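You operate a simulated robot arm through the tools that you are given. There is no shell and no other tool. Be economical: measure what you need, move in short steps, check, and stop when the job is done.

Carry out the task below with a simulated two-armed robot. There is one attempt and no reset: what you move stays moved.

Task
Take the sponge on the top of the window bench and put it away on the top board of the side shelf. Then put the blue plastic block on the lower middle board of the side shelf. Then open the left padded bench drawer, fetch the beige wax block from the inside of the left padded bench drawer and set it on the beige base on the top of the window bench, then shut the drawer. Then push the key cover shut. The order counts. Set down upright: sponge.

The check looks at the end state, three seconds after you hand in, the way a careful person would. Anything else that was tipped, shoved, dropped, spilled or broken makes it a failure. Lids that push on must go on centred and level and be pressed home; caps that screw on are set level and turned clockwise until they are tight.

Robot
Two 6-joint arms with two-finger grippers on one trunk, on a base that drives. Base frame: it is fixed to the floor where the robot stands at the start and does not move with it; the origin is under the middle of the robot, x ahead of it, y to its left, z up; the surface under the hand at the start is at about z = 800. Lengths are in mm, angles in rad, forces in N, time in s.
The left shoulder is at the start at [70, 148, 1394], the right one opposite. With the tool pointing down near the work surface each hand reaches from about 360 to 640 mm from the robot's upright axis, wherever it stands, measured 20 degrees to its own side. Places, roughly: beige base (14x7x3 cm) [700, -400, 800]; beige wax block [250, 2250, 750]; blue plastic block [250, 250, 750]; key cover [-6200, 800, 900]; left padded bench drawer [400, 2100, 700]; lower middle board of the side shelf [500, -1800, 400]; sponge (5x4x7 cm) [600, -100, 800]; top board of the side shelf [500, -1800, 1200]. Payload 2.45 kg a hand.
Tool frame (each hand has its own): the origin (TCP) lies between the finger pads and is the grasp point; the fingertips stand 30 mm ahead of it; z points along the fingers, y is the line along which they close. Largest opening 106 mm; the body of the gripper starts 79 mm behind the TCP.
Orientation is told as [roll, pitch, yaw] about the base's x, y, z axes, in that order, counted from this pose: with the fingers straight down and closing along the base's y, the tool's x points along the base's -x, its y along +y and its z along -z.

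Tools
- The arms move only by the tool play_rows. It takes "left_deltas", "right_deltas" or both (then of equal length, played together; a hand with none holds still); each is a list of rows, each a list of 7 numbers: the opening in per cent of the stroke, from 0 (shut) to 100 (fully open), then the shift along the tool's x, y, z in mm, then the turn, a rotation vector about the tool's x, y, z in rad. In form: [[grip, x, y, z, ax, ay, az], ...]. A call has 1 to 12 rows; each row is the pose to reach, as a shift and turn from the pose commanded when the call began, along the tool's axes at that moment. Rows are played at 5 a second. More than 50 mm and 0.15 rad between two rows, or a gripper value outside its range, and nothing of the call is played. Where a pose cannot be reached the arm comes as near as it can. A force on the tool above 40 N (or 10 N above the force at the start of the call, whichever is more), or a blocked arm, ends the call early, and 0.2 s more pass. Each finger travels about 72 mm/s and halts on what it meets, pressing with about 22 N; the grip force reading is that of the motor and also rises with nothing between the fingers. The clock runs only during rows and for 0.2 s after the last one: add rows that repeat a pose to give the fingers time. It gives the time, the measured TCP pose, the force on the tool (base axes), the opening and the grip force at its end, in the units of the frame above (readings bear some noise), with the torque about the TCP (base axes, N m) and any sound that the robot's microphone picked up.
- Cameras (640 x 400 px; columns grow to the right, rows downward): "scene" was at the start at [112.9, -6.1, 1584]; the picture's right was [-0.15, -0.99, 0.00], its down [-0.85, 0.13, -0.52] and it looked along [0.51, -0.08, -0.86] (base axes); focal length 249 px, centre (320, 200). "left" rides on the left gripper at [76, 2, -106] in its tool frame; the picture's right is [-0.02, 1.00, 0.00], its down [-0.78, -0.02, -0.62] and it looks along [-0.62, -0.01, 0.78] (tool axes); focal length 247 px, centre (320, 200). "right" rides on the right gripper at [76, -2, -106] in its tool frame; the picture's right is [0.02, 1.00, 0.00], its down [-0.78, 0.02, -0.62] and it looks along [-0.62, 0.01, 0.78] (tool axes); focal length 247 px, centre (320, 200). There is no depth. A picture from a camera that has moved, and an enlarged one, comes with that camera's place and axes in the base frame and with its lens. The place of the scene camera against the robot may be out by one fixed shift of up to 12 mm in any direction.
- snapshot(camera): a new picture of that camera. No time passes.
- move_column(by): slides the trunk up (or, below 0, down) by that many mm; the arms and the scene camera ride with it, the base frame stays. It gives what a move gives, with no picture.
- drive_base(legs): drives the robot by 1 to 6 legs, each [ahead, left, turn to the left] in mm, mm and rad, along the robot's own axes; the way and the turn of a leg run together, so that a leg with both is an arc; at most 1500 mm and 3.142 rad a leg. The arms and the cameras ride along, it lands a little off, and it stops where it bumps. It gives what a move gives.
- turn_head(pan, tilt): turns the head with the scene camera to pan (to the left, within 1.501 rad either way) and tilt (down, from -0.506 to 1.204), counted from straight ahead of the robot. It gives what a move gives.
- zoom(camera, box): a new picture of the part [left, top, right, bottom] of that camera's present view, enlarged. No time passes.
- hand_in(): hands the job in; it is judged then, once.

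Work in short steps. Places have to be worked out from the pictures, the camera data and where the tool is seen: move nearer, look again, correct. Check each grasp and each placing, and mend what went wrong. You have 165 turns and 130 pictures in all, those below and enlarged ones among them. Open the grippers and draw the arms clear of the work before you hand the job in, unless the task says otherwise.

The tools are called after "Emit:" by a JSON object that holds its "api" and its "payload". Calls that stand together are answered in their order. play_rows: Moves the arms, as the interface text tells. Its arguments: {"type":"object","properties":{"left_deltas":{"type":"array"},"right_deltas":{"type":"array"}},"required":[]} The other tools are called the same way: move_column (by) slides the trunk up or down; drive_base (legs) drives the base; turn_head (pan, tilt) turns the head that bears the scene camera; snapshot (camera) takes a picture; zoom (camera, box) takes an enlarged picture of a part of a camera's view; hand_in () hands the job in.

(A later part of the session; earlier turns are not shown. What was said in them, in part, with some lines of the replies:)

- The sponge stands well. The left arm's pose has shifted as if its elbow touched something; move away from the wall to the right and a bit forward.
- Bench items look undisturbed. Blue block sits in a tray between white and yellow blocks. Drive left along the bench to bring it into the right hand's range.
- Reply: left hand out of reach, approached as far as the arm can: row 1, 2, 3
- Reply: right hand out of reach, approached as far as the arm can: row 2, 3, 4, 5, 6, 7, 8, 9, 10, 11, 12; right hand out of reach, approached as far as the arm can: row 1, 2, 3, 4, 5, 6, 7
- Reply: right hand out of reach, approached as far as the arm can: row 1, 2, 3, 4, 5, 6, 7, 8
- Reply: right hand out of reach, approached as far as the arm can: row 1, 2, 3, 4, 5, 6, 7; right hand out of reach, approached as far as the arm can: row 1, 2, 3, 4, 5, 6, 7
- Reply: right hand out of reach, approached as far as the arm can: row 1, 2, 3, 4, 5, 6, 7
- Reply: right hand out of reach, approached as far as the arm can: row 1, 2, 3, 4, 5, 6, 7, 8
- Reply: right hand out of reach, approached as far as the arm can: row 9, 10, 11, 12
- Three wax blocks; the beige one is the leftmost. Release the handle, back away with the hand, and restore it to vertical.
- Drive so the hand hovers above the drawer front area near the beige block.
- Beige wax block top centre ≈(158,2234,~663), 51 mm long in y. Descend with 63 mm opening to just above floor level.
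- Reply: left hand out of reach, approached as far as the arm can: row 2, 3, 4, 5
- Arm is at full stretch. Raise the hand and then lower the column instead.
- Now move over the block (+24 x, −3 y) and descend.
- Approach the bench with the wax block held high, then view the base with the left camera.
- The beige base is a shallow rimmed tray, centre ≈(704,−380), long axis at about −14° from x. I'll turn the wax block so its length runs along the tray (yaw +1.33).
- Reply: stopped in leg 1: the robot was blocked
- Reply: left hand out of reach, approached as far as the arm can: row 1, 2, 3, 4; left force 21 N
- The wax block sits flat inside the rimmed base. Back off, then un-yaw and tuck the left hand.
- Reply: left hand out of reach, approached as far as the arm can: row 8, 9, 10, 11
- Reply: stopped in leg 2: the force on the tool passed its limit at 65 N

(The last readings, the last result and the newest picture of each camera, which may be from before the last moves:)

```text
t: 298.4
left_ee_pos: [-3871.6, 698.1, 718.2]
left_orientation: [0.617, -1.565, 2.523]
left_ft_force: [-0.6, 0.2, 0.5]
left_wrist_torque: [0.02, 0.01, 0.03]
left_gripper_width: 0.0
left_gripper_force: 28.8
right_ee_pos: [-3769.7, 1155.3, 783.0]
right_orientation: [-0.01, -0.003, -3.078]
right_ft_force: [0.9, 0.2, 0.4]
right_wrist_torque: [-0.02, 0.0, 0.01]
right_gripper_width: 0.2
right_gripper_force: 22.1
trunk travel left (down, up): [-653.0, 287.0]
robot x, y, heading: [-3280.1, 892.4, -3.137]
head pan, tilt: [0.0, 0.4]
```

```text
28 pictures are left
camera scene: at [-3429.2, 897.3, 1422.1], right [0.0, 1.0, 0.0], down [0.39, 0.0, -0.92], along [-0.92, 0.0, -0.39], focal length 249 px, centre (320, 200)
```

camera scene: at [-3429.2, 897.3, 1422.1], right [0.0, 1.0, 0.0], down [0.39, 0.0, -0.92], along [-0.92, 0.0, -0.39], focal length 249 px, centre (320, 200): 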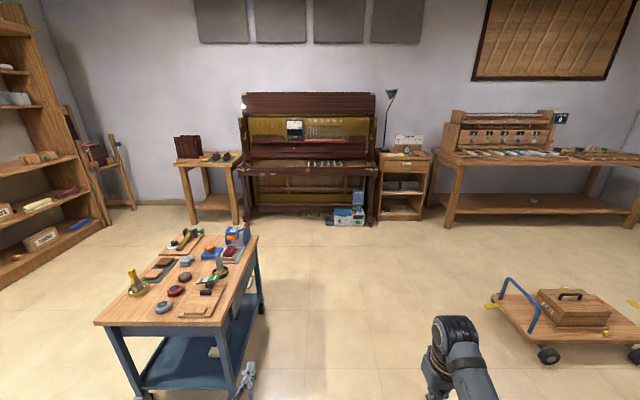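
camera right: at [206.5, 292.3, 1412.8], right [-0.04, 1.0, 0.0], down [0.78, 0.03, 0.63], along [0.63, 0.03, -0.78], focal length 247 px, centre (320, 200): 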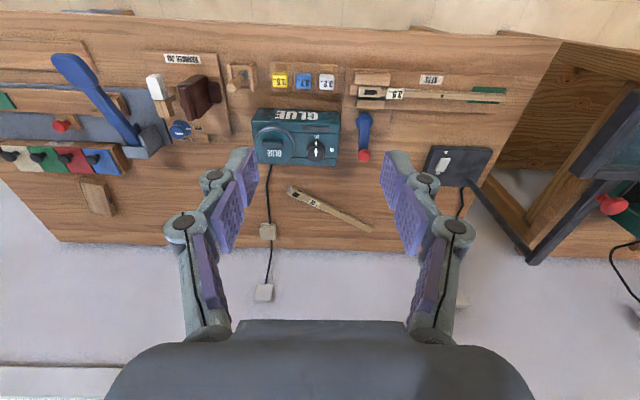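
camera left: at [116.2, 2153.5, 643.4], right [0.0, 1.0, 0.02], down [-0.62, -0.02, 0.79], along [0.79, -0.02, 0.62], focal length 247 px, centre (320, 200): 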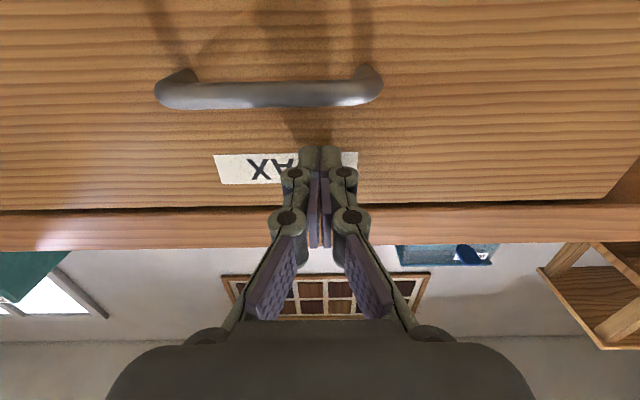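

Trolley's right edge is at y≈630, so I need more room to the right; check the grand piano's position beside me first.

Emit:
{"api": "turn_head", "payload": {"pan": -1.3, "tilt": 0.6}}

Emit:
{"api": "snapshot", "payload": {"camera": "scene"}}

```text
t: 299.8
left_ee_pos: [-3871.0, 697.7, 718.2]
left_orientation: [0.541, -1.565, 2.602]
left_ft_force: [0.0, 0.2, 0.5]
left_wrist_torque: [-0.02, -0.01, -0.02]
left_gripper_width: 0.0
left_gripper_force: 28.5
right_ee_pos: [-3769.7, 1155.3, 783.1]
right_orientation: [-0.011, -0.004, -3.08]
right_ft_force: [0.2, 0.2, 0.1]
right_wrist_torque: [0.03, 0.02, 0.03]
right_gripper_width: 0.0
right_gripper_force: 21.9
trunk travel left (down, up): [-653.0, 287.0]
robot x, y, heading: [-3279.1, 888.5, -3.148]
head pan, tilt: [-1.3, 0.6]
```

```text
27 pictures are left
camera scene: at [-3360.3, 981.8, 1403.9], right [0.96, 0.27, 0.0], down [0.15, -0.54, -0.83], along [-0.22, 0.79, -0.56], focal length 249 px, centre (320, 200)
```

scene: 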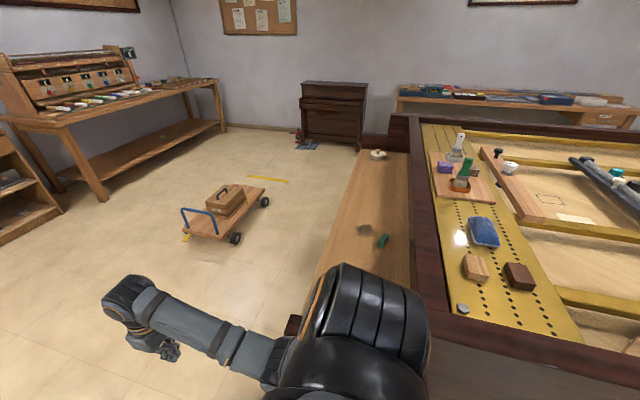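

Piano corner is very near my right shoulder, and its keybed ends at x≈−3560. Raise the column, go ahead 290 first, then sidestep right.

Emit:
{"api": "move_column", "payload": {"by": 280}}

Emit:
{"api": "drive_base", "payload": {"legs": [[290, 0, 0]]}}

Emit:
{"api": "snapshot", "payload": {"camera": "scene"}}

```text
t: 302.7
left_ee_pos: [-3872.3, 696.8, 998.8]
left_orientation: [0.529, -1.564, 2.615]
left_ft_force: [0.1, -0.3, 0.3]
left_wrist_torque: [0.04, -0.02, 0.01]
left_gripper_width: 0.1
left_gripper_force: 28.4
right_ee_pos: [-3769.1, 1155.2, 1064.0]
right_orientation: [-0.012, -0.002, -3.079]
right_ft_force: [-0.4, 0.6, -0.2]
right_wrist_torque: [-0.02, 0.0, 0.05]
right_gripper_width: 0.0
right_gripper_force: 21.7
trunk travel left (down, up): [-933.0, 7.0]
robot x, y, heading: [-3279.4, 892.6, -3.14]
head pan, tilt: [-1.3, 0.6]
```

```text
t: 304.7
left_ee_pos: [-4158.4, 698.8, 1000.3]
left_orientation: [0.691, -1.566, 2.447]
left_ft_force: [-0.6, 0.0, -0.4]
left_wrist_torque: [-0.02, 0.02, 0.01]
left_gripper_width: 0.0
left_gripper_force: 29.2
right_ee_pos: [-4055.9, 1156.4, 1064.5]
right_orientation: [-0.013, -0.005, -3.08]
right_ft_force: [0.3, 0.6, 0.2]
right_wrist_torque: [-0.02, 0.05, 0.05]
right_gripper_width: 0.2
right_gripper_force: 22.2
trunk travel left (down, up): [-933.0, 7.0]
robot x, y, heading: [-3571.0, 892.8, 3.143]
head pan, tilt: [-1.3, 0.6]
```

```text
26 pictures are left
camera scene: at [-3645.9, 982.0, 1684.0], right [0.96, 0.27, 0.0], down [0.15, -0.54, -0.83], along [-0.22, 0.8, -0.56], focal length 249 px, centre (320, 200)
```

scene: 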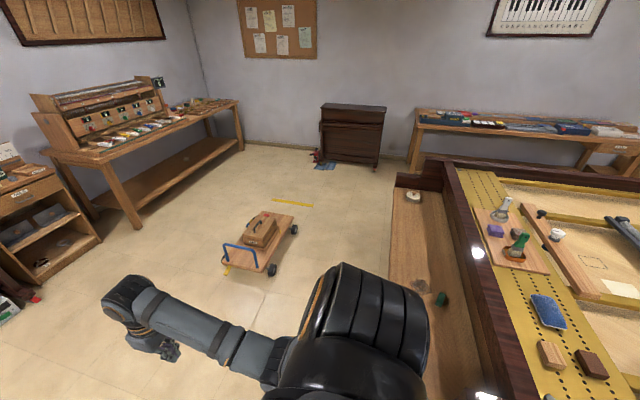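

Base half-width is only ~210 mm, so straight ahead clears the trolley. Advance, then sidestep once past the grand piano.

Emit:
{"api": "drive_base", "payload": {"legs": [[330, -20, 0], [0, -70, 0], [1000, 0, 0]]}}

Emit:
{"api": "turn_head", "payload": {"pan": 0.1, "tilt": 0.7}}

Emit:
{"api": "snapshot", "payload": {"camera": "scene"}}

```text
t: 312.5
left_ee_pos: [-5552.3, 802.2, 999.6]
left_orientation: [0.554, -1.565, 2.576]
left_ft_force: [0.0, 0.3, -0.5]
left_wrist_torque: [-0.01, -0.01, -0.05]
left_gripper_width: 0.0
left_gripper_force: 29.3
right_ee_pos: [-5444.2, 1259.3, 1063.8]
right_orientation: [-0.013, -0.003, -3.092]
right_ft_force: [-0.1, -0.6, 0.0]
right_wrist_torque: [-0.04, 0.05, 0.0]
right_gripper_width: 0.0
right_gripper_force: 21.9
trunk travel left (down, up): [-933.0, 7.0]
robot x, y, heading: [-4961.4, 988.3, 3.131]
head pan, tilt: [-1.3, 0.6]
```

```text
t: 314.1
left_ee_pos: [-5552.7, 802.1, 998.6]
left_orientation: [0.509, -1.566, 2.62]
left_ft_force: [0.1, 0.2, 0.7]
left_wrist_torque: [-0.02, 0.04, 0.01]
left_gripper_width: 0.0
left_gripper_force: 28.4
right_ee_pos: [-5443.7, 1258.8, 1062.2]
right_orientation: [-0.012, -0.003, -3.093]
right_ft_force: [0.1, -0.7, 0.1]
right_wrist_torque: [-0.04, 0.0, 0.01]
right_gripper_width: 0.4
right_gripper_force: 22.1
trunk travel left (down, up): [-933.0, 7.0]
robot x, y, heading: [-4959.9, 992.3, 3.131]
head pan, tilt: [0.099, 0.7]
```

```text
25 pictures are left
camera scene: at [-5099.5, 987.7, 1675.2], right [-0.09, 1.0, 0.0], down [0.64, 0.06, -0.76], along [-0.76, -0.07, -0.64], focal length 249 px, centre (320, 200)
```

scene: 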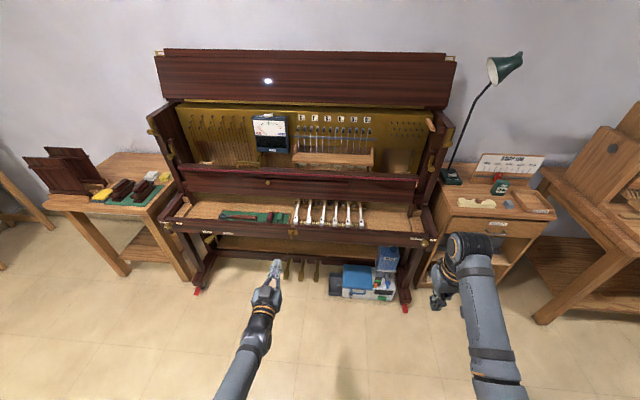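

Emit:
{"api": "zoom", "payload": {"camera": "scene", "box": [150, 150, 450, 310]}}

```text
2.13 times, centred on (300, 230) of scene
camera zoom: at [-5099.5, 987.7, 1675.2], right [-0.09, 1.0, 0.0], down [0.64, 0.06, -0.76], along [-0.76, -0.07, -0.64], focal length 532 px, centre (363, 136)
```

zoom: 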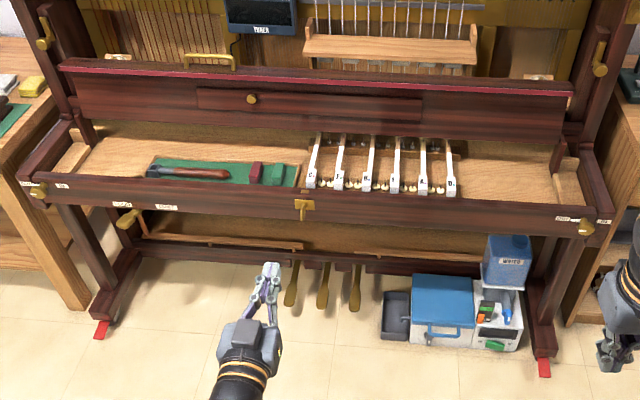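

Emit:
{"api": "zoom", "payload": {"camera": "scene", "box": [165, 165, 305, 255]}}

Emit:
{"api": "zoom", "payload": {"camera": "scene", "box": [300, 165, 440, 255]}}

```text
4.44 times, centred on (235, 210) of scene
camera zoom: at [-5099.5, 987.7, 1675.2], right [-0.09, 1.0, 0.0], down [0.64, 0.06, -0.76], along [-0.76, -0.07, -0.64], focal length 1108 px, centre (698, 156)
```

zoom: 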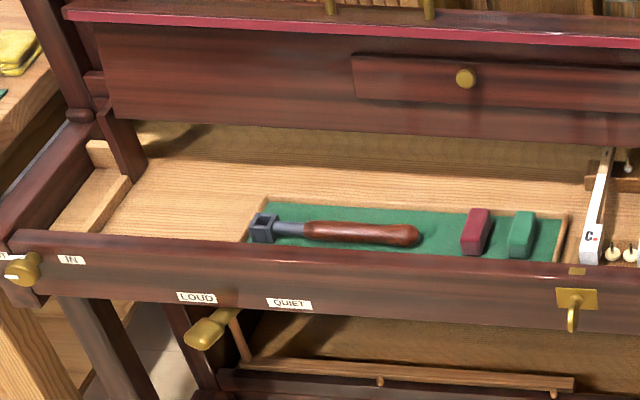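

```text
4.44 times, centred on (370, 210) of scene
camera zoom: at [-5099.5, 987.7, 1675.2], right [-0.09, 1.0, 0.0], down [0.64, 0.06, -0.76], along [-0.76, -0.07, -0.64], focal length 1108 px, centre (98, 156)
```

zoom: 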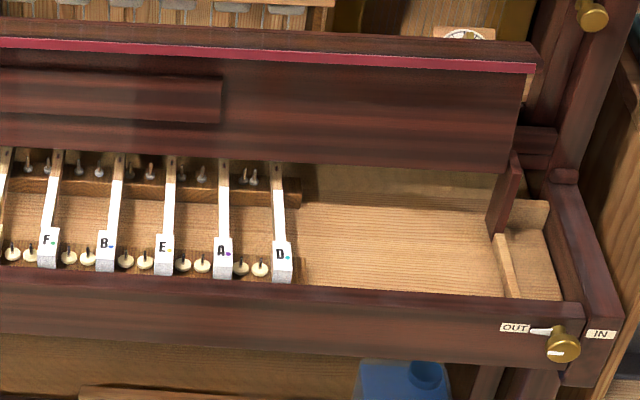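

The key cover is the hinged panel (red felt lip on top) standing behind the keys. Lower the column for a parallax view to locate its top edge and hinge.

Emit:
{"api": "move_column", "payload": {"by": -300}}

Emit:
{"api": "zoom", "payload": {"camera": "scene", "box": [130, 40, 450, 240]}}

```text
t: 317.1
left_ee_pos: [-5551.1, 803.5, 699.0]
left_orientation: [0.517, -1.566, 2.613]
left_ft_force: [-0.4, -0.7, -0.1]
left_wrist_torque: [-0.02, 0.03, -0.02]
left_gripper_width: 0.0
left_gripper_force: 28.2
right_ee_pos: [-5444.4, 1260.0, 763.3]
right_orientation: [-0.014, -0.005, -3.092]
right_ft_force: [0.0, -0.3, -0.6]
right_wrist_torque: [-0.02, 0.01, 0.02]
right_gripper_width: 0.1
right_gripper_force: 22.5
trunk travel left (down, up): [-633.0, 307.0]
robot x, y, heading: [-4956.4, 991.4, 3.13]
head pan, tilt: [0.099, 0.7]
```

```text
2.00 times, centred on (290, 140) of scene
camera zoom: at [-5099.3, 987.6, 1375.3], right [-0.09, 1.0, 0.0], down [0.64, 0.06, -0.76], along [-0.76, -0.07, -0.64], focal length 499 px, centre (380, 320)
```

zoom: 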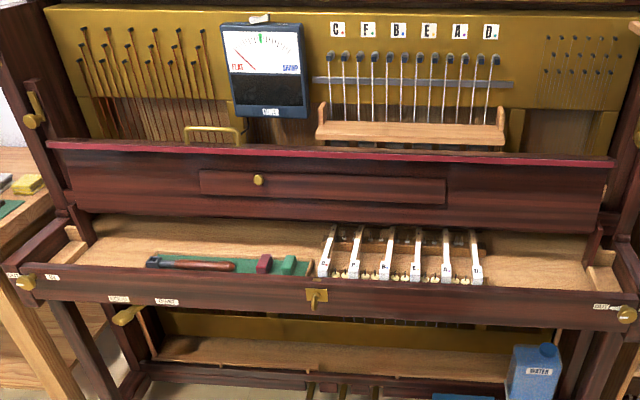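

Lip front edge ≈ x −6167, z≈949, y 119…1391; the panel must swing forward about its rear-bottom hinge. Restore the left hand to vertical and raise the column to look behind the lip.

Emit:
{"api": "move_column", "payload": {"by": 300}}

Emit:
{"api": "play_rows", "payload": {"left_deltas": [[0, -12, 0, 0, 0, 0.145, 0], [0, -24, 0, 0, 0, 0.29, 0], [0, -36, 0, 0, 0, 0.435, 0], [0, -48, 0, 0, 0, 0.58, 0], [0, -60, 0, 0, 0, 0.725, 0], [0, -72, 0, 0, 0, 0.87, 0], [0, -84, 0, 0, 0, 1.015, 0], [0, -96, 0, 0, 0, 1.16, 0], [0, -108, 0, 0, 0, 1.305, 0], [0, -120, 0, 0, 0, 1.45, 0], [0, -120, 0, 0, 0, 1.57, 0], [0, -120, 0, 0, 0, 1.57, 0]]}}

Emit:
{"api": "drive_base", "payload": {"legs": [[380, 0, 0.01]]}}

Emit:
{"api": "snapshot", "payload": {"camera": "left"}}

```text
t: 320.1
left_ee_pos: [-5551.7, 802.2, 999.0]
left_orientation: [0.499, -1.566, 2.63]
left_ft_force: [0.5, -0.1, 0.4]
left_wrist_torque: [0.03, -0.02, -0.02]
left_gripper_width: 0.3
left_gripper_force: 28.5
right_ee_pos: [-5443.8, 1260.6, 1064.1]
right_orientation: [-0.012, -0.003, -3.094]
right_ft_force: [0.2, 0.6, 0.4]
right_wrist_torque: [0.04, 0.01, 0.03]
right_gripper_width: 0.1
right_gripper_force: 22.0
trunk travel left (down, up): [-933.0, 7.0]
robot x, y, heading: [-4956.6, 990.9, 3.131]
head pan, tilt: [0.099, 0.7]
```

```text
t: 322.7
left_ee_pos: [-5551.4, 802.2, 1120.2]
left_orientation: [0.005, 0.006, 3.129]
left_ft_force: [-0.3, 0.3, -0.3]
left_wrist_torque: [-0.01, 0.01, 0.0]
left_gripper_width: 0.0
left_gripper_force: 28.5
right_ee_pos: [-5443.8, 1259.6, 1064.9]
right_orientation: [-0.011, -0.005, -3.093]
right_ft_force: [0.0, -0.1, -0.1]
right_wrist_torque: [0.02, 0.01, 0.0]
right_gripper_width: 0.0
right_gripper_force: 22.1
trunk travel left (down, up): [-933.0, 7.0]
robot x, y, heading: [-4960.3, 992.4, 3.131]
head pan, tilt: [0.099, 0.7]
```

```text
t: 325.1
left_ee_pos: [-5925.5, 789.6, 1118.5]
left_orientation: [0.002, 0.003, -3.131]
left_ft_force: [-0.1, -0.1, 0.2]
left_wrist_torque: [0.05, 0.0, 0.02]
left_gripper_width: 0.1
left_gripper_force: 28.3
right_ee_pos: [-5827.7, 1248.3, 1065.1]
right_orientation: [-0.013, -0.004, -3.069]
right_ft_force: [0.0, 0.0, -0.5]
right_wrist_torque: [-0.02, 0.02, -0.03]
right_gripper_width: 0.0
right_gripper_force: 21.9
trunk travel left (down, up): [-933.0, 7.0]
robot x, y, heading: [-5338.0, 991.6, -3.131]
head pan, tilt: [0.099, 0.7]
```

```text
20 pictures are left
camera left: at [-5849.1, 790.1, 1226.9], right [-0.01, -1.0, 0.0], down [-0.79, 0.01, 0.62], along [-0.62, 0.0, -0.79], focal length 247 px, centre (320, 200)
```

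left: 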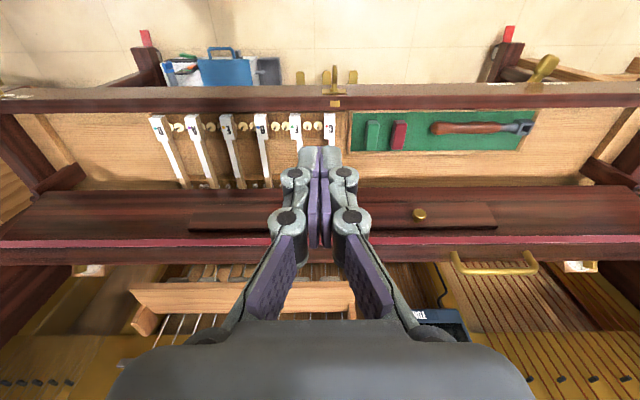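

Clear top view: lip back edge ≈ x −6202, z≈955; the gap behind it is free around y≈640 (between the wooden rack and brass handle). Position the left hand above that gap.

Emit:
{"api": "drive_base", "payload": {"legs": [[0, 150, -0.01], [200, 0, 0]]}}

Emit:
{"api": "move_column", "payload": {"by": -60}}

Emit:
{"api": "snapshot", "payload": {"camera": "left"}}

```text
t: 327.6
left_ee_pos: [-6126.0, 652.9, 1120.8]
left_orientation: [0.005, 0.002, 3.134]
left_ft_force: [0.4, 0.3, 0.4]
left_wrist_torque: [0.01, 0.02, 0.0]
left_gripper_width: 0.2
left_gripper_force: 28.8
right_ee_pos: [-6020.6, 1110.1, 1066.4]
right_orientation: [-0.01, -0.006, -3.087]
right_ft_force: [-0.3, -0.5, -0.2]
right_wrist_torque: [0.0, 0.03, 0.04]
right_gripper_width: 0.1
right_gripper_force: 22.2
trunk travel left (down, up): [-933.0, 7.0]
robot x, y, heading: [-5537.0, 840.7, 3.131]
head pan, tilt: [0.099, 0.7]
```

```text
t: 328.6
left_ee_pos: [-6130.4, 652.8, 1059.5]
left_orientation: [0.003, 0.004, 3.135]
left_ft_force: [0.2, 0.2, -0.4]
left_wrist_torque: [-0.01, 0.01, 0.03]
left_gripper_width: 0.0
left_gripper_force: 28.5
right_ee_pos: [-6023.9, 1110.1, 1004.2]
right_orientation: [-0.012, -0.003, -3.088]
right_ft_force: [-0.5, 0.3, -0.5]
right_wrist_torque: [0.02, 0.02, -0.02]
right_gripper_width: 0.1
right_gripper_force: 21.9
trunk travel left (down, up): [-873.0, 67.0]
robot x, y, heading: [-5536.6, 846.7, 3.137]
head pan, tilt: [0.099, 0.7]
```

```text
19 pictures are left
camera left: at [-6053.2, 652.1, 1166.2], right [-0.03, -1.0, 0.0], down [-0.79, 0.02, 0.62], along [-0.62, 0.02, -0.79], focal length 247 px, centre (320, 200)
```

left: 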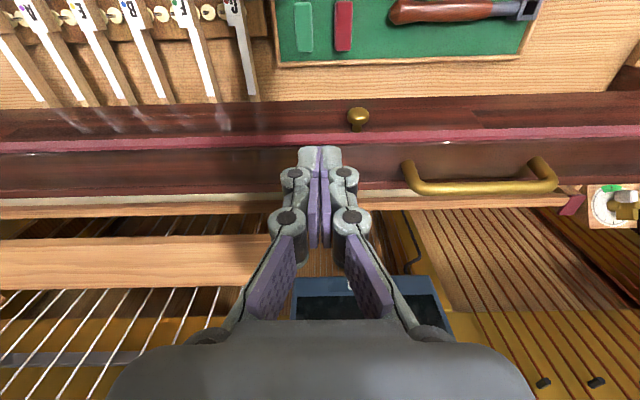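

There's a brass handle on the cover's top edge: bar ≈(−6180, y 447–571, z≈985). I'll grip that bar: shift to y≈510 and yaw the hand 90° with open fingers.

Emit:
{"api": "drive_base", "payload": {"legs": [[0, 143, 0.004]]}}

Emit:
{"api": "play_rows", "payload": {"left_deltas": [[10, 0, 0, 0, 0, 0, 0.145], [20, 0, 0, 0, 0, 0, 0.29], [30, 0, 0, 0, 0, 0, 0.435], [40, 0, 0, 0, 0, 0, 0.58], [40, 0, 0, 0, 0, 0, 0.725], [40, 0, 0, 0, 0, 0, 0.87], [40, 0, 0, 0, 0, 0, 1.015], [40, 0, 0, 0, 0, 0, 1.16], [40, 0, 0, 0, 0, 0, 1.305], [40, 0, 0, 0, 0, 0, 1.45], [40, 0, 0, 0, 0, 0, 1.57], [40, 0, 0, 0, 0, 0, 1.57]]}}

Emit:
{"api": "snapshot", "payload": {"camera": "left"}}

```text
t: 329.9
left_ee_pos: [-6131.2, 518.7, 1059.2]
left_orientation: [0.003, 0.005, 3.133]
left_ft_force: [0.3, 0.7, -0.5]
left_wrist_torque: [-0.03, 0.01, 0.03]
left_gripper_width: 0.0
left_gripper_force: 28.3
right_ee_pos: [-6025.1, 974.4, 1003.8]
right_orientation: [-0.011, -0.005, -3.087]
right_ft_force: [-0.2, -0.4, -0.7]
right_wrist_torque: [-0.01, -0.01, 0.02]
right_gripper_width: 0.1
right_gripper_force: 22.0
trunk travel left (down, up): [-873.0, 67.0]
robot x, y, heading: [-5540.7, 705.8, 3.136]
head pan, tilt: [0.099, 0.7]
```

```text
t: 332.5
left_ee_pos: [-6130.0, 517.3, 1058.2]
left_orientation: [-0.005, 0.002, 1.561]
left_ft_force: [0.5, 0.0, -0.4]
left_wrist_torque: [0.0, -0.02, 0.0]
left_gripper_width: 42.6
left_gripper_force: 0.2
right_ee_pos: [-6023.8, 973.3, 1002.9]
right_orientation: [-0.011, -0.003, -3.086]
right_ft_force: [0.3, 0.5, -0.5]
right_wrist_torque: [-0.01, -0.01, 0.03]
right_gripper_width: 0.2
right_gripper_force: 22.4
trunk travel left (down, up): [-873.0, 67.0]
robot x, y, heading: [-5537.0, 705.7, 3.134]
head pan, tilt: [0.099, 0.7]
```

```text
18 pictures are left
camera left: at [-6133.1, 441.4, 1165.8], right [-1.0, 0.03, 0.0], down [0.02, 0.78, 0.62], along [0.02, 0.62, -0.78], focal length 247 px, centre (320, 200)
```

left: 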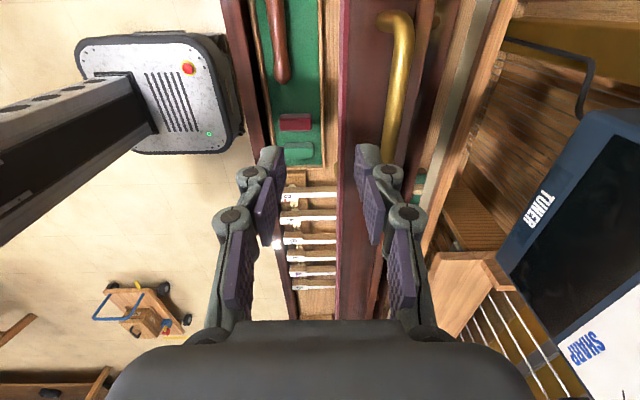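

Bar at x≈−6186. Shift 56 mm over it, lower to z≈998 and close.

Emit:
{"api": "play_rows", "payload": {"left_deltas": [[40, 0, 28, 0, 0, 0, 0], [40, 0, 56, 0, 0, 0, 0], [40, 0, 56, 30, 0, 0, 0], [40, 0, 56, 60, 0, 0, 0], [40, 0, 56, 60, 0, 0, 0]]}}

Emit:
{"api": "snapshot", "payload": {"camera": "left"}}

```text
t: 333.7
left_ee_pos: [-6186.3, 517.2, 997.5]
left_orientation: [-0.005, 0.001, 1.565]
left_ft_force: [1.1, 0.5, 0.3]
left_wrist_torque: [-0.03, 0.03, 0.04]
left_gripper_width: 42.5
left_gripper_force: 0.1
right_ee_pos: [-6023.9, 973.3, 1003.0]
right_orientation: [-0.012, -0.003, -3.085]
right_ft_force: [0.5, 0.6, 0.4]
right_wrist_torque: [-0.01, -0.01, 0.0]
right_gripper_width: 0.0
right_gripper_force: 22.4
trunk travel left (down, up): [-873.0, 67.0]
robot x, y, heading: [-5537.5, 704.8, 3.13]
head pan, tilt: [0.099, 0.7]
```

```text
17 pictures are left
camera left: at [-6188.7, 441.5, 1104.0], right [-1.0, 0.03, 0.0], down [0.02, 0.78, 0.62], along [0.02, 0.62, -0.78], focal length 247 px, centre (320, 200)
```

left: 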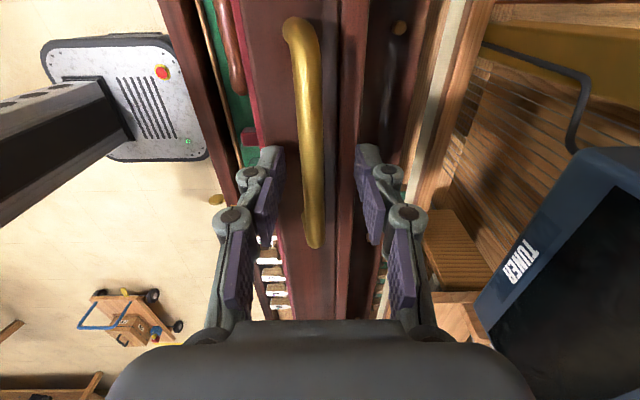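

The bar is between the fingers. Close on it and make a small test pull toward me.

Emit:
{"api": "play_rows", "payload": {"left_deltas": [[10, 0, 0, 0, 0, 0, 0], [0, 0, 0, 0, 0, 0, 0], [0, 0, 0, 0, 0, 0, 0], [0, 0, 0, 0, 0, 0, 0], [0, 0, -8, 0, 0, 0, 0], [0, 0, -16, 0.5, 0, 0, 0], [0, 0, -24, 1, 0, 0, 0], [0, 0, -24, 1, 0, 0, 0]]}}

Emit:
{"api": "snapshot", "payload": {"camera": "left"}}

```text
t: 335.5
left_ee_pos: [-6162.7, 516.9, 998.3]
left_orientation: [-0.004, 0.002, 1.563]
left_ft_force: [-0.4, -0.5, -3.5]
left_wrist_torque: [0.14, 0.0, 0.33]
left_gripper_width: 10.6
left_gripper_force: 37.9
right_ee_pos: [-6025.0, 972.8, 1003.7]
right_orientation: [-0.013, -0.004, -3.087]
right_ft_force: [0.0, -0.1, -0.8]
right_wrist_torque: [-0.01, 0.01, 0.01]
right_gripper_width: 0.1
right_gripper_force: 22.1
trunk travel left (down, up): [-873.0, 67.0]
robot x, y, heading: [-5539.6, 706.7, 3.129]
head pan, tilt: [0.099, 0.7]
```

```text
16 pictures are left
camera left: at [-6164.9, 441.2, 1104.6], right [-1.0, 0.03, 0.0], down [0.02, 0.78, 0.62], along [0.02, 0.62, -0.78], focal length 247 px, centre (320, 200)
```

left: 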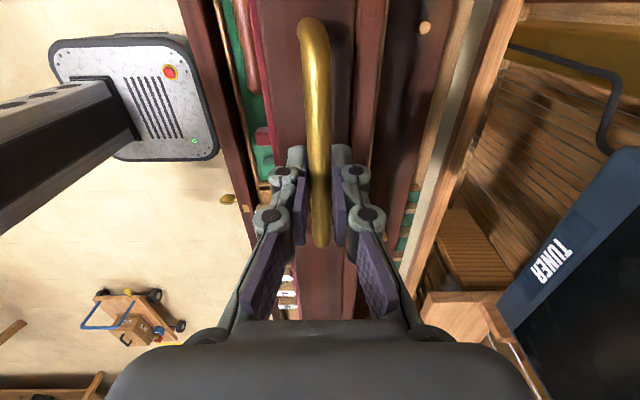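

The cover follows easily. Continue along an arc (radius ≈235 mm) toward me and down, watching the force.

Emit:
{"api": "play_rows", "payload": {"left_deltas": [[0, 0, -11, 2, 0, 0, 0], [0, 0, -23, 4, 0, 0, 0], [0, 0, -34, 6, 0, 0, 0], [0, 0, -45, 9, 0, 0, 0], [0, 0, -56, 13, 0, 0, 0], [0, 0, -67, 18, 0, 0, 0], [0, 0, -78, 23, 0, 0, 0], [0, 0, -78, 23, 0, 0, 0]]}}

Emit:
{"api": "snapshot", "payload": {"camera": "scene"}}

```text
t: 337.3
left_ee_pos: [-6082.3, 517.1, 976.5]
left_orientation: [-0.003, 0.004, 1.562]
left_ft_force: [6.7, 2.9, 5.5]
left_wrist_torque: [-0.16, 0.06, 0.14]
left_gripper_width: 11.3
left_gripper_force: 38.3
right_ee_pos: [-6022.7, 973.8, 1004.9]
right_orientation: [-0.011, -0.006, -3.089]
right_ft_force: [-1.0, 0.8, 0.8]
right_wrist_torque: [0.03, 0.04, -0.01]
right_gripper_width: 0.1
right_gripper_force: 22.1
trunk travel left (down, up): [-873.0, 67.0]
robot x, y, heading: [-5539.2, 707.4, 3.132]
head pan, tilt: [0.099, 0.7]
```

```text
15 pictures are left
camera scene: at [-5675.7, 704.5, 1615.5], right [-0.09, 1.0, 0.0], down [0.64, 0.06, -0.77], along [-0.76, -0.07, -0.64], focal length 249 px, centre (320, 200)
```

scene: 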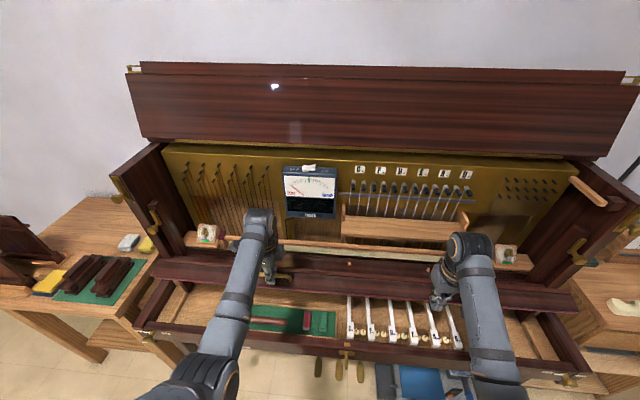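

The cover is rotating forward nicely. Continue the arc to about 40°, then alternate small base back-ups and hand lowering because of arm reach.

Emit:
{"api": "play_rows", "payload": {"left_deltas": [[0, 0, -12, 7, 0, 0, 0], [0, 0, -24, 15, 0, 0, 0], [0, 0, -36, 24, 0, 0, 0], [0, 0, -47, 33, 0, 0, 0], [0, 0, -47, 33, 0, 0, 0]]}}

Emit:
{"api": "drive_base", "payload": {"legs": [[-16, 0, 0]]}}

Emit:
{"api": "play_rows", "payload": {"left_deltas": [[0, 0, 0, 8, 0, 0, 0], [0, 0, 0, 17, 0, 0, 0], [0, 0, 0, 17, 0, 0, 0]]}}

```text
t: 338.5
left_ee_pos: [-6033.0, 516.5, 942.1]
left_orientation: [-0.001, 0.002, 1.562]
left_ft_force: [14.5, 8.9, 6.3]
left_wrist_torque: [-0.11, 0.0, -0.03]
left_gripper_width: 11.6
left_gripper_force: 37.9
right_ee_pos: [-6021.4, 976.7, 1004.2]
right_orientation: [-0.01, -0.007, -3.089]
right_ft_force: [-0.3, -0.7, 0.3]
right_wrist_torque: [-0.03, 0.0, 0.01]
right_gripper_width: 0.2
right_gripper_force: 22.3
trunk travel left (down, up): [-873.0, 67.0]
robot x, y, heading: [-5539.0, 707.9, 3.132]
head pan, tilt: [0.099, 0.7]
```

```text
t: 339.3
left_ee_pos: [-6025.8, 515.9, 939.7]
left_orientation: [-0.01, 0.0, 1.563]
left_ft_force: [-10.9, 12.0, -24.0]
left_wrist_torque: [0.49, 0.1, 0.03]
left_gripper_width: 10.4
left_gripper_force: 37.5
right_ee_pos: [-6012.3, 974.0, 1000.3]
right_orientation: [-0.01, 0.002, -3.088]
right_ft_force: [0.4, -0.3, 0.3]
right_wrist_torque: [0.0, 0.01, 0.0]
right_gripper_width: 0.1
right_gripper_force: 21.9
trunk travel left (down, up): [-873.0, 67.0]
robot x, y, heading: [-5520.2, 708.5, 3.136]
head pan, tilt: [0.099, 0.7]
```

```text
t: 340.1
left_ee_pos: [-6013.3, 516.5, 925.6]
left_orientation: [-0.003, 0.0, 1.562]
left_ft_force: [30.1, 4.3, 14.3]
left_wrist_torque: [0.61, -0.26, 0.01]
left_gripper_width: 10.7
left_gripper_force: 38.4
right_ee_pos: [-6002.4, 974.9, 1006.8]
right_orientation: [-0.011, -0.01, -3.088]
right_ft_force: [0.2, -0.3, -0.6]
right_wrist_torque: [-0.02, 0.0, 0.03]
right_gripper_width: 0.0
right_gripper_force: 21.5
trunk travel left (down, up): [-873.0, 67.0]
robot x, y, heading: [-5525.0, 708.8, 3.137]
head pan, tilt: [0.099, 0.7]
```

Forces are moderate; estimated hinge ≈(−6182,760), R≈240. Continue: small base back-up, then arc rows.

Emit:
{"api": "drive_base", "payload": {"legs": [[-15, 0, 0]]}}

Emit:
{"api": "play_rows", "payload": {"left_deltas": [[0, 0, -4, 8, 0, 0, 0], [0, 0, -8, 18, 0, 0, 0], [0, 0, -13, 28, 0, 0, 0], [0, 0, -17, 37, 0, 0, 0], [0, 0, -17, 37, 0, 0, 0]]}}

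Emit:
{"api": "snapshot", "payload": {"camera": "left"}}

```text
t: 340.9
left_ee_pos: [-6009.1, 516.2, 920.4]
left_orientation: [-0.005, 0.0, 1.56]
left_ft_force: [-5.4, 10.3, -14.5]
left_wrist_torque: [-0.01, 0.09, -0.04]
left_gripper_width: 10.5
left_gripper_force: 37.5
right_ee_pos: [-5995.9, 975.5, 1002.3]
right_orientation: [-0.011, 0.0, -3.089]
right_ft_force: [1.0, 0.1, -0.6]
right_wrist_torque: [0.01, 0.01, -0.02]
right_gripper_width: 0.2
right_gripper_force: 22.4
trunk travel left (down, up): [-873.0, 67.0]
robot x, y, heading: [-5508.2, 704.2, 3.134]
head pan, tilt: [0.099, 0.7]
```

```text
t: 342.1
left_ee_pos: [-5986.2, 515.1, 886.0]
left_orientation: [-0.003, 0.0, 1.562]
left_ft_force: [26.6, 4.4, 2.4]
left_wrist_torque: [0.39, -0.15, -0.04]
left_gripper_width: 10.6
left_gripper_force: 37.6
right_ee_pos: [-5988.1, 973.4, 1005.0]
right_orientation: [-0.011, -0.006, -3.087]
right_ft_force: [0.1, -0.3, 0.3]
right_wrist_torque: [0.0, 0.0, -0.02]
right_gripper_width: 0.1
right_gripper_force: 21.9
trunk travel left (down, up): [-873.0, 67.0]
robot x, y, heading: [-5506.8, 704.7, 3.136]
head pan, tilt: [0.099, 0.7]
```

```text
14 pictures are left
camera left: at [-5989.2, 440.2, 993.2], right [-1.0, 0.03, 0.0], down [0.02, 0.78, 0.62], along [0.02, 0.62, -0.78], focal length 247 px, centre (320, 200)
```

left: 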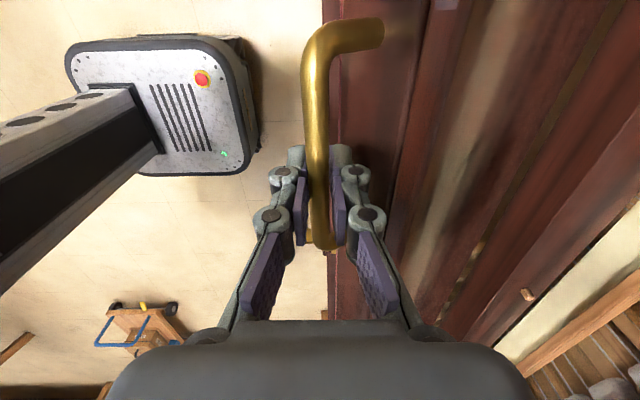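

About 60° closed. Continue the arc down to nearly shut.

Emit:
{"api": "play_rows", "payload": {"left_deltas": [[0, 0, -11, 9, 0, 0, 0], [0, 0, -20, 19, 0, 0, 0], [0, 0, -27, 30, 0, 0, 0], [0, 0, -33, 41, 0, 0, 0], [0, 0, -38, 53, 0, 0, 0], [0, 0, -41, 64, 0, 0, 0], [0, 0, -44, 76, 0, 0, 0], [0, 0, -45, 86, 0, 0, 0], [0, 0, -45, 86, 0, 0, 0]]}}

Emit:
{"api": "snapshot", "payload": {"camera": "left"}}

```text
t: 343.1
left_ee_pos: [-5969.7, 514.2, 846.6]
left_orientation: [0.018, -0.005, 1.562]
left_ft_force: [-26.1, 6.7, -19.0]
left_wrist_torque: [-0.67, 0.1, 0.03]
left_gripper_width: 10.8
left_gripper_force: 38.0
right_ee_pos: [-5998.2, 974.2, 1002.6]
right_orientation: [-0.012, 0.002, -3.09]
right_ft_force: [0.3, -0.7, 0.0]
right_wrist_torque: [-0.03, 0.04, 0.02]
right_gripper_width: 0.1
right_gripper_force: 21.8
trunk travel left (down, up): [-873.0, 67.0]
robot x, y, heading: [-5510.8, 703.8, 3.128]
head pan, tilt: [0.099, 0.7]
stopped in row 5 (left hand): the force on the tool passed its limit at 43 N (the readings are from after the stop); the commanded pose is now the measured one
```

```text
13 pictures are left
camera left: at [-5970.4, 439.6, 953.9], right [-1.0, 0.03, 0.02], down [0.04, 0.78, 0.62], along [0.01, 0.62, -0.78], focal length 247 px, centre (320, 200)
```

left: 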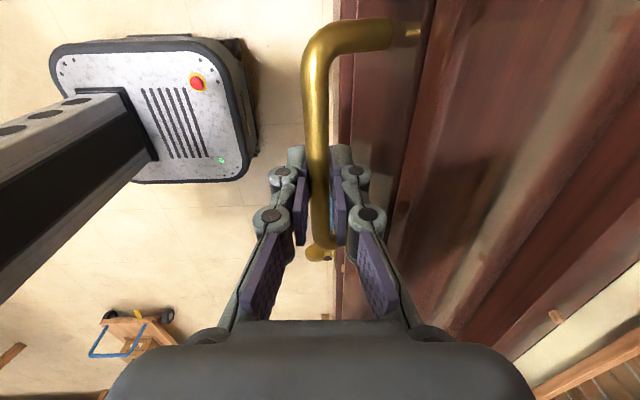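

Force limit hit pulling slightly outward; the radius is a bit smaller. Continue mostly downward.

Emit:
{"api": "play_rows", "payload": {"left_deltas": [[0, 0, 3, 8, 0, 0, 0], [0, 0, 1, 18, 0, 0, 0], [0, 0, -2, 28, 0, 0, 0], [0, 0, -5, 38, 0, 0, 0], [0, 0, -7, 48, 0, 0, 0], [0, 0, -8, 56, 0, 0, 0], [0, 0, -8, 56, 0, 0, 0]]}}

Emit:
{"api": "snapshot", "payload": {"camera": "scene"}}

```text
t: 344.7
left_ee_pos: [-5963.2, 515.7, 791.1]
left_orientation: [0.014, -0.003, 1.56]
left_ft_force: [-26.5, 10.8, -10.0]
left_wrist_torque: [-0.07, 0.31, -0.1]
left_gripper_width: 10.7
left_gripper_force: 37.8
right_ee_pos: [-5999.0, 974.9, 1000.4]
right_orientation: [-0.011, 0.001, -3.088]
right_ft_force: [-0.5, 0.5, -0.2]
right_wrist_torque: [0.0, 0.02, 0.0]
right_gripper_width: 0.0
right_gripper_force: 21.9
trunk travel left (down, up): [-873.0, 67.0]
robot x, y, heading: [-5509.2, 701.7, 3.13]
head pan, tilt: [0.099, 0.7]
```

```text
12 pictures are left
camera scene: at [-5657.3, 705.1, 1614.5], right [-0.09, 1.0, 0.0], down [0.65, 0.06, -0.76], along [-0.76, -0.07, -0.65], focal length 249 px, centre (320, 200)
```

scene: 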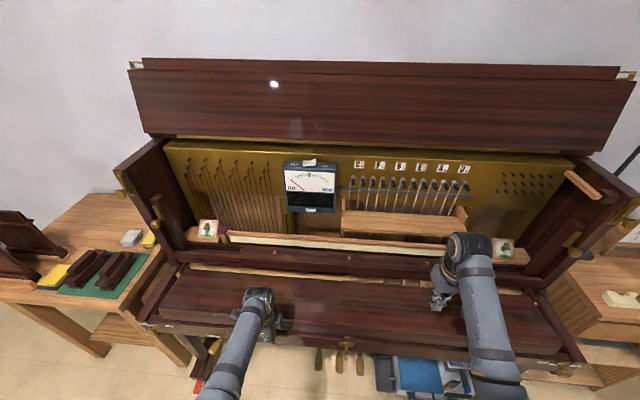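

Almost shut. Keep lowering until the cover seats.

Emit:
{"api": "play_rows", "payload": {"left_deltas": [[0, 0, 3, 6, 0, 0, 0], [0, 0, 4, 12, 0, 0, 0], [0, 0, 4, 18, 0, 0, 0], [0, 0, 5, 24, 0, 0, 0], [0, 0, 5, 30, 0, 0, 0], [0, 0, 5, 30, 0, 0, 0]]}}

Emit:
{"api": "snapshot", "payload": {"camera": "left"}}

```text
t: 346.1
left_ee_pos: [-5963.1, 515.6, 762.3]
left_orientation: [0.015, -0.001, 1.559]
left_ft_force: [-20.2, 12.3, 7.0]
left_wrist_torque: [0.52, 0.18, -0.1]
left_gripper_width: 10.7
left_gripper_force: 38.4
right_ee_pos: [-5996.7, 976.2, 1002.8]
right_orientation: [-0.01, 0.0, -3.089]
right_ft_force: [-0.5, 0.6, 0.6]
right_wrist_torque: [0.01, 0.0, 0.02]
right_gripper_width: 0.0
right_gripper_force: 20.7
trunk travel left (down, up): [-873.0, 67.0]
robot x, y, heading: [-5511.1, 706.8, 3.132]
head pan, tilt: [0.099, 0.7]
```

```text
11 pictures are left
camera left: at [-5965.3, 439.8, 868.8], right [-1.0, 0.03, 0.01], down [0.03, 0.78, 0.62], along [0.01, 0.62, -0.78], focal length 247 px, centre (320, 200)
```

left: 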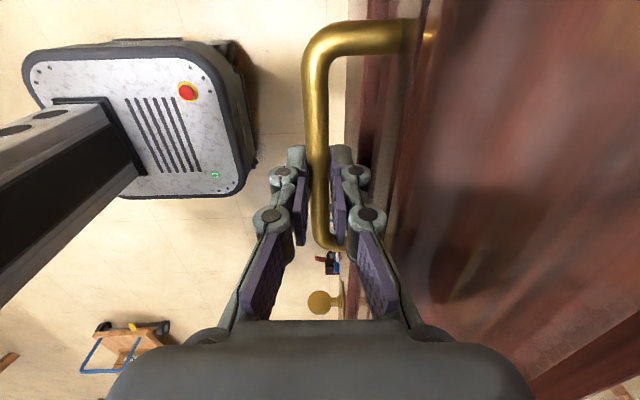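

Emit:
{"api": "play_rows", "payload": {"left_deltas": [[0, 0, 3, 5, 0, 0, 0], [0, 0, 4, 10, 0, 0, 0], [0, 0, 5, 15, 0, 0, 0], [0, 0, 6, 20, 0, 0, 0], [0, 0, 6, 20, 0, 0, 0]]}}

Emit:
{"api": "snapshot", "payload": {"camera": "scene"}}

```text
t: 347.3
left_ee_pos: [-5965.2, 513.1, 741.5]
left_orientation: [0.011, 0.001, 1.561]
left_ft_force: [4.4, -3.0, 21.9]
left_wrist_torque: [-0.2, 0.04, -0.18]
left_gripper_width: 10.3
left_gripper_force: 36.0
right_ee_pos: [-5992.5, 974.8, 1004.6]
right_orientation: [-0.013, -0.005, -3.088]
right_ft_force: [-0.5, 0.5, -0.1]
right_wrist_torque: [0.0, 0.02, -0.01]
right_gripper_width: 0.0
right_gripper_force: 22.0
trunk travel left (down, up): [-873.0, 67.0]
robot x, y, heading: [-5512.4, 707.4, 3.134]
head pan, tilt: [0.099, 0.7]
```

```text
10 pictures are left
camera scene: at [-5645.5, 704.1, 1615.6], right [-0.09, 1.0, 0.0], down [0.64, 0.06, -0.77], along [-0.76, -0.07, -0.64], focal length 249 px, centre (320, 200)
```

scene: 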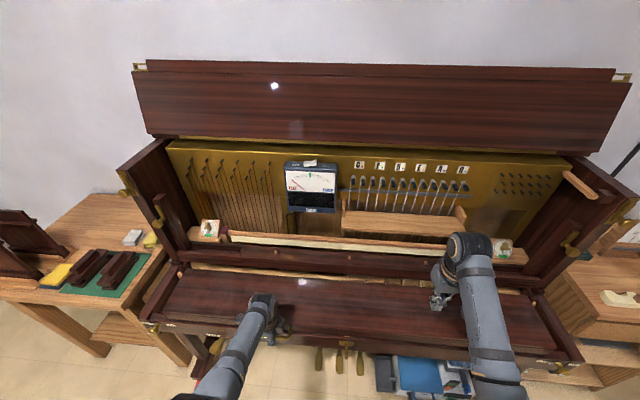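

Upward force 22 N suggests it's seated. Release the bar, lift, and check the cover.

Emit:
{"api": "play_rows", "payload": {"left_deltas": [[12, 0, 0, 0, 0, 0, 0], [24, 0, 0, 0, 0, 0, 0], [24, 0, 0, 0, 0, 0, 0], [24, 0, 0, -20, 0, 0, 0], [24, 0, 0, -50, 0, 0, 0], [24, 0, 0, -80, 0, 0, 0], [24, 0, 0, -110, 0, 0, 0], [24, 0, 0, -140, 0, 0, 0], [24, 0, 0, -140, 0, 0, 0]]}}

Emit:
{"api": "snapshot", "payload": {"camera": "left"}}

```text
t: 349.3
left_ee_pos: [-5967.6, 516.5, 882.1]
left_orientation: [0.012, -0.003, 1.561]
left_ft_force: [1.4, 0.1, 0.7]
left_wrist_torque: [0.01, 0.0, -0.01]
left_gripper_width: 25.6
left_gripper_force: 0.0
right_ee_pos: [-5994.9, 975.4, 1003.9]
right_orientation: [-0.012, -0.002, -3.09]
right_ft_force: [-0.5, -1.0, 0.2]
right_wrist_torque: [-0.03, 0.01, 0.02]
right_gripper_width: 0.1
right_gripper_force: 21.6
trunk travel left (down, up): [-873.0, 67.0]
robot x, y, heading: [-5508.3, 706.6, 3.131]
head pan, tilt: [0.099, 0.7]
```

```text
9 pictures are left
camera left: at [-5968.7, 440.8, 988.8], right [-1.0, 0.03, 0.01], down [0.03, 0.78, 0.62], along [0.01, 0.62, -0.78], focal length 247 px, centre (320, 200)
```

left: 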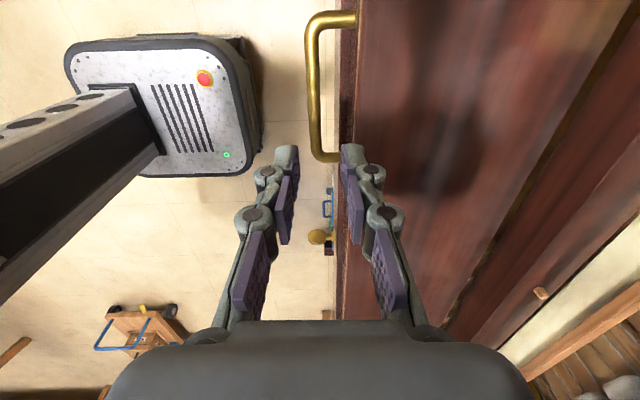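

The cover looks flat. Press on its front part with closed fingers to be sure it's home.

Emit:
{"api": "play_rows", "payload": {"left_deltas": [[10, 0, 25, 0, 0, 0, 0], [0, 0, 50, 0, 0, 0, 0], [0, 0, 50, 30, 0, 0, 0], [0, 0, 50, 60, 0, 0, 0], [0, 0, 50, 75, 0, 0, 0], [0, 0, 50, 85, 0, 0, 0], [0, 0, 50, 95, 0, 0, 0], [0, 0, 50, 105, 0, 0, 0], [0, 0, 50, 115, 0, 0, 0], [0, 0, 50, 122, 0, 0, 0], [0, 0, 50, 130, 0, 0, 0]]}}

```text
t: 350.4
left_ee_pos: [-6014.6, 515.8, 817.9]
left_orientation: [0.009, -0.002, 1.56]
left_ft_force: [10.9, 1.0, 15.3]
left_wrist_torque: [-0.03, -0.36, 0.04]
left_gripper_width: 5.7
left_gripper_force: 28.5
right_ee_pos: [-5992.8, 975.3, 1005.7]
right_orientation: [-0.011, -0.003, -3.09]
right_ft_force: [-0.8, 0.0, -0.1]
right_wrist_torque: [0.02, 0.01, 0.01]
right_gripper_width: 0.2
right_gripper_force: 21.9
trunk travel left (down, up): [-873.0, 67.0]
robot x, y, heading: [-5508.5, 707.3, 3.128]
head pan, tilt: [0.099, 0.7]
stopped in row 5 (left hand): the force on the tool passed its limit at 60 N (the readings are from after the stop); the commanded pose is now the measured one
```

Solid at 60 N, no give: the cover is home. Raise the hand, back away and inspect.

Emit:
{"api": "play_rows", "payload": {"left_deltas": [[20, 0, 0, -40, 0, 0, 0], [40, 0, -20, -80, 0, 0, 0], [60, 0, -40, -110, 0, 0, 0], [60, 0, -40, -110, 0, 0, 0]], "right_deltas": [[20, 0, 0, 0, 0, 0, 0], [40, 0, 0, 0, 0, 0, 0], [60, 0, 0, 0, 0, 0, 0], [60, 0, 0, 0, 0, 0, 0]]}}

Emit:
{"api": "drive_base", "payload": {"legs": [[-500, 0, 0]]}}

Emit:
{"api": "snapshot", "payload": {"camera": "scene"}}

Emit:
{"api": "zoom", "payload": {"camera": "scene", "box": [150, 150, 470, 300]}}

```text
t: 351.4
left_ee_pos: [-5977.5, 516.1, 928.9]
left_orientation: [0.008, -0.003, 1.56]
left_ft_force: [-0.3, -0.9, 0.0]
left_wrist_torque: [0.02, -0.02, -0.01]
left_gripper_width: 63.7
left_gripper_force: 0.0
right_ee_pos: [-5995.4, 974.9, 1003.6]
right_orientation: [-0.011, 0.0, -3.088]
right_ft_force: [-0.1, -0.8, -0.1]
right_wrist_torque: [0.02, 0.01, 0.0]
right_gripper_width: 63.5
right_gripper_force: 0.1
trunk travel left (down, up): [-873.0, 67.0]
robot x, y, heading: [-5507.9, 708.1, 3.134]
head pan, tilt: [0.099, 0.7]
```

```text
t: 354.6
left_ee_pos: [-5490.1, 522.3, 929.5]
left_orientation: [0.008, -0.001, 1.544]
left_ft_force: [-1.0, -0.4, 0.4]
left_wrist_torque: [-0.02, -0.02, 0.01]
left_gripper_width: 63.8
left_gripper_force: 0.0
right_ee_pos: [-5499.8, 981.4, 1003.5]
right_orientation: [-0.011, -0.001, -3.104]
right_ft_force: [-0.6, 0.2, -0.1]
right_wrist_torque: [0.02, -0.04, 0.02]
right_gripper_width: 63.6
right_gripper_force: 0.0
trunk travel left (down, up): [-873.0, 67.0]
robot x, y, heading: [-5018.7, 704.8, 3.117]
head pan, tilt: [0.099, 0.7]
stopped in leg 1: the robot was blocked; the commanded pose is now the measured one
```

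```text
8 pictures are left
camera scene: at [-5160.1, 705.1, 1615.2], right [-0.07, 1.0, 0.0], down [0.64, 0.05, -0.76], along [-0.76, -0.06, -0.64], focal length 249 px, centre (320, 200)
```

scene: 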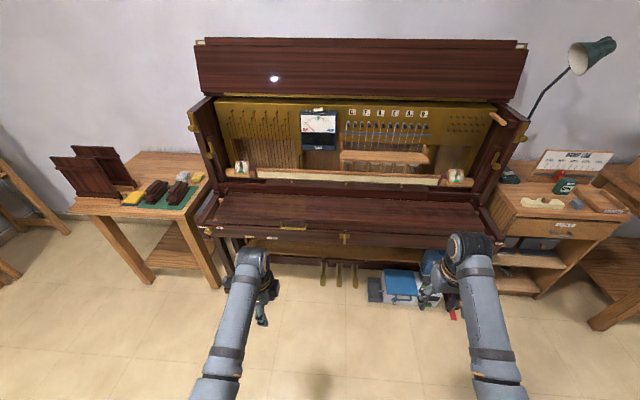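

```text
2.00 times, centred on (310, 225) of scene
camera zoom: at [-5160.1, 705.1, 1615.2], right [-0.07, 1.0, 0.0], down [0.64, 0.05, -0.76], along [-0.76, -0.06, -0.64], focal length 499 px, centre (340, 150)
```

zoom: 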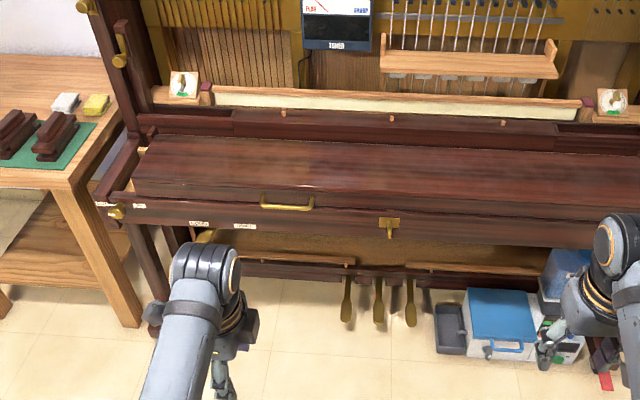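

Key cover is shut flat. The base touched something behind (the trolley); step forward and check it.

Emit:
{"api": "drive_base", "payload": {"legs": [[120, 0, 0], [0, 0, 1.0]]}}

Emit:
{"api": "turn_head", "payload": {"pan": 1.45, "tilt": 0.55}}

Emit:
{"api": "snapshot", "payload": {"camera": "scene"}}

```text
t: 358.4
left_ee_pos: [-5246.8, 212.8, 929.3]
left_orientation: [0.008, -0.002, 2.538]
left_ft_force: [-0.3, 0.1, -0.6]
left_wrist_torque: [-0.03, 0.04, 0.01]
left_gripper_width: 63.4
left_gripper_force: 0.1
right_ee_pos: [-5634.2, 457.8, 1003.0]
right_orientation: [-0.011, -0.002, -2.112]
right_ft_force: [0.0, -0.1, -0.2]
right_wrist_torque: [0.04, -0.02, -0.02]
right_gripper_width: 63.6
right_gripper_force: 0.0
trunk travel left (down, up): [-873.0, 67.0]
robot x, y, heading: [-5139.7, 704.4, -2.174]
head pan, tilt: [0.099, 0.7]
```

```text
t: 359.9
left_ee_pos: [-5244.1, 214.3, 930.4]
left_orientation: [0.009, -0.002, 2.537]
left_ft_force: [-0.6, 0.3, 0.3]
left_wrist_torque: [0.01, 0.0, 0.0]
left_gripper_width: 63.4
left_gripper_force: 0.0
right_ee_pos: [-5634.4, 455.4, 1003.3]
right_orientation: [-0.012, -0.001, -2.112]
right_ft_force: [-0.2, 0.5, 0.0]
right_wrist_torque: [-0.01, 0.0, 0.0]
right_gripper_width: 63.7
right_gripper_force: 0.1
trunk travel left (down, up): [-873.0, 67.0]
robot x, y, heading: [-5144.7, 709.4, -2.175]
head pan, tilt: [1.45, 0.55]
```

```text
6 pictures are left
camera scene: at [-5107.2, 610.9, 1628.4], right [-0.66, -0.75, 0.0], down [-0.39, 0.35, -0.85], along [0.64, -0.57, -0.52], focal length 249 px, centre (320, 200)
```

scene: 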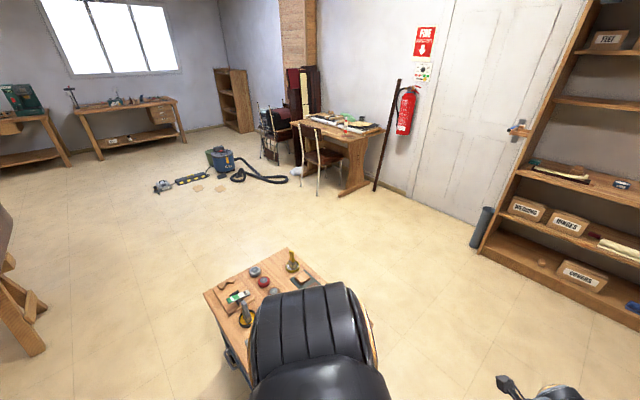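

Emit:
{"api": "drive_base", "payload": {"legs": [[0, 0, -0.5]]}}

Emit:
{"api": "turn_head", "payload": {"pan": 1.5, "tilt": 0.75}}

Emit:
{"api": "snapshot", "payload": {"camera": "scene"}}

```text
t: 361.7
left_ee_pos: [-5474.4, 328.3, 929.7]
left_orientation: [0.008, -0.003, 2.023]
left_ft_force: [0.9, 0.1, -0.1]
left_wrist_torque: [0.0, 0.0, -0.02]
left_gripper_width: 63.8
left_gripper_force: 0.1
right_ee_pos: [-5694.4, 729.7, 1003.5]
right_orientation: [-0.011, -0.002, -2.624]
right_ft_force: [-0.3, 0.3, -0.3]
right_wrist_torque: [-0.04, 0.0, 0.04]
right_gripper_width: 63.6
right_gripper_force: 0.1
trunk travel left (down, up): [-873.0, 67.0]
robot x, y, heading: [-5139.1, 708.5, -2.685]
head pan, tilt: [1.45, 0.55]
```

```text
t: 362.5
left_ee_pos: [-5473.1, 328.5, 930.5]
left_orientation: [0.01, -0.002, 2.025]
left_ft_force: [0.3, 0.0, -0.4]
left_wrist_torque: [-0.03, 0.01, 0.02]
left_gripper_width: 63.7
left_gripper_force: 0.0
right_ee_pos: [-5694.4, 731.0, 1004.0]
right_orientation: [-0.012, -0.003, -2.625]
right_ft_force: [0.1, 0.4, 0.4]
right_wrist_torque: [0.02, 0.0, 0.02]
right_gripper_width: 63.4
right_gripper_force: 0.0
trunk travel left (down, up): [-873.0, 67.0]
robot x, y, heading: [-5142.8, 705.2, -2.691]
head pan, tilt: [1.499, 0.75]
```

```text
5 pictures are left
camera scene: at [-5160.1, 613.0, 1611.1], right [-0.93, -0.37, 0.0], down [-0.25, 0.63, -0.73], along [0.27, -0.68, -0.68], focal length 249 px, centre (320, 200)
```

scene: 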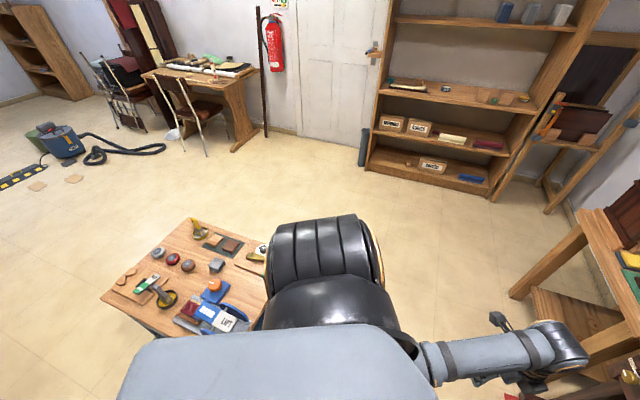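

The trolley and everything on it stand as before; the cover is shut, hands are open and clear. Handing in.

Emit:
{"api": "hand_in", "payload": {}}

```text
The job is handed in.
```

I did every step in the order you gave and handed the job in; the result has not come back yet.

- **Sponge:** it stands upright on the top board of the side shelf.
- **Blue block:** it sits on the lower middle board, near the front edge.
- **Wax block:** it lies flat inside the rim of the beige base, a little off centre.
- **Drawer:** the left padded bench drawer is pushed fully shut.
- **Key cover:** it is closed and did not give under about 60 N.

My base bumped three times while driving: twice against the window bench and once against the blue trolley by the upright piano. From the cameras, the items on the bench and the trolley look undisturbed. I can only place the trolley to within about 40 mm, so it may have been nudged slightly.
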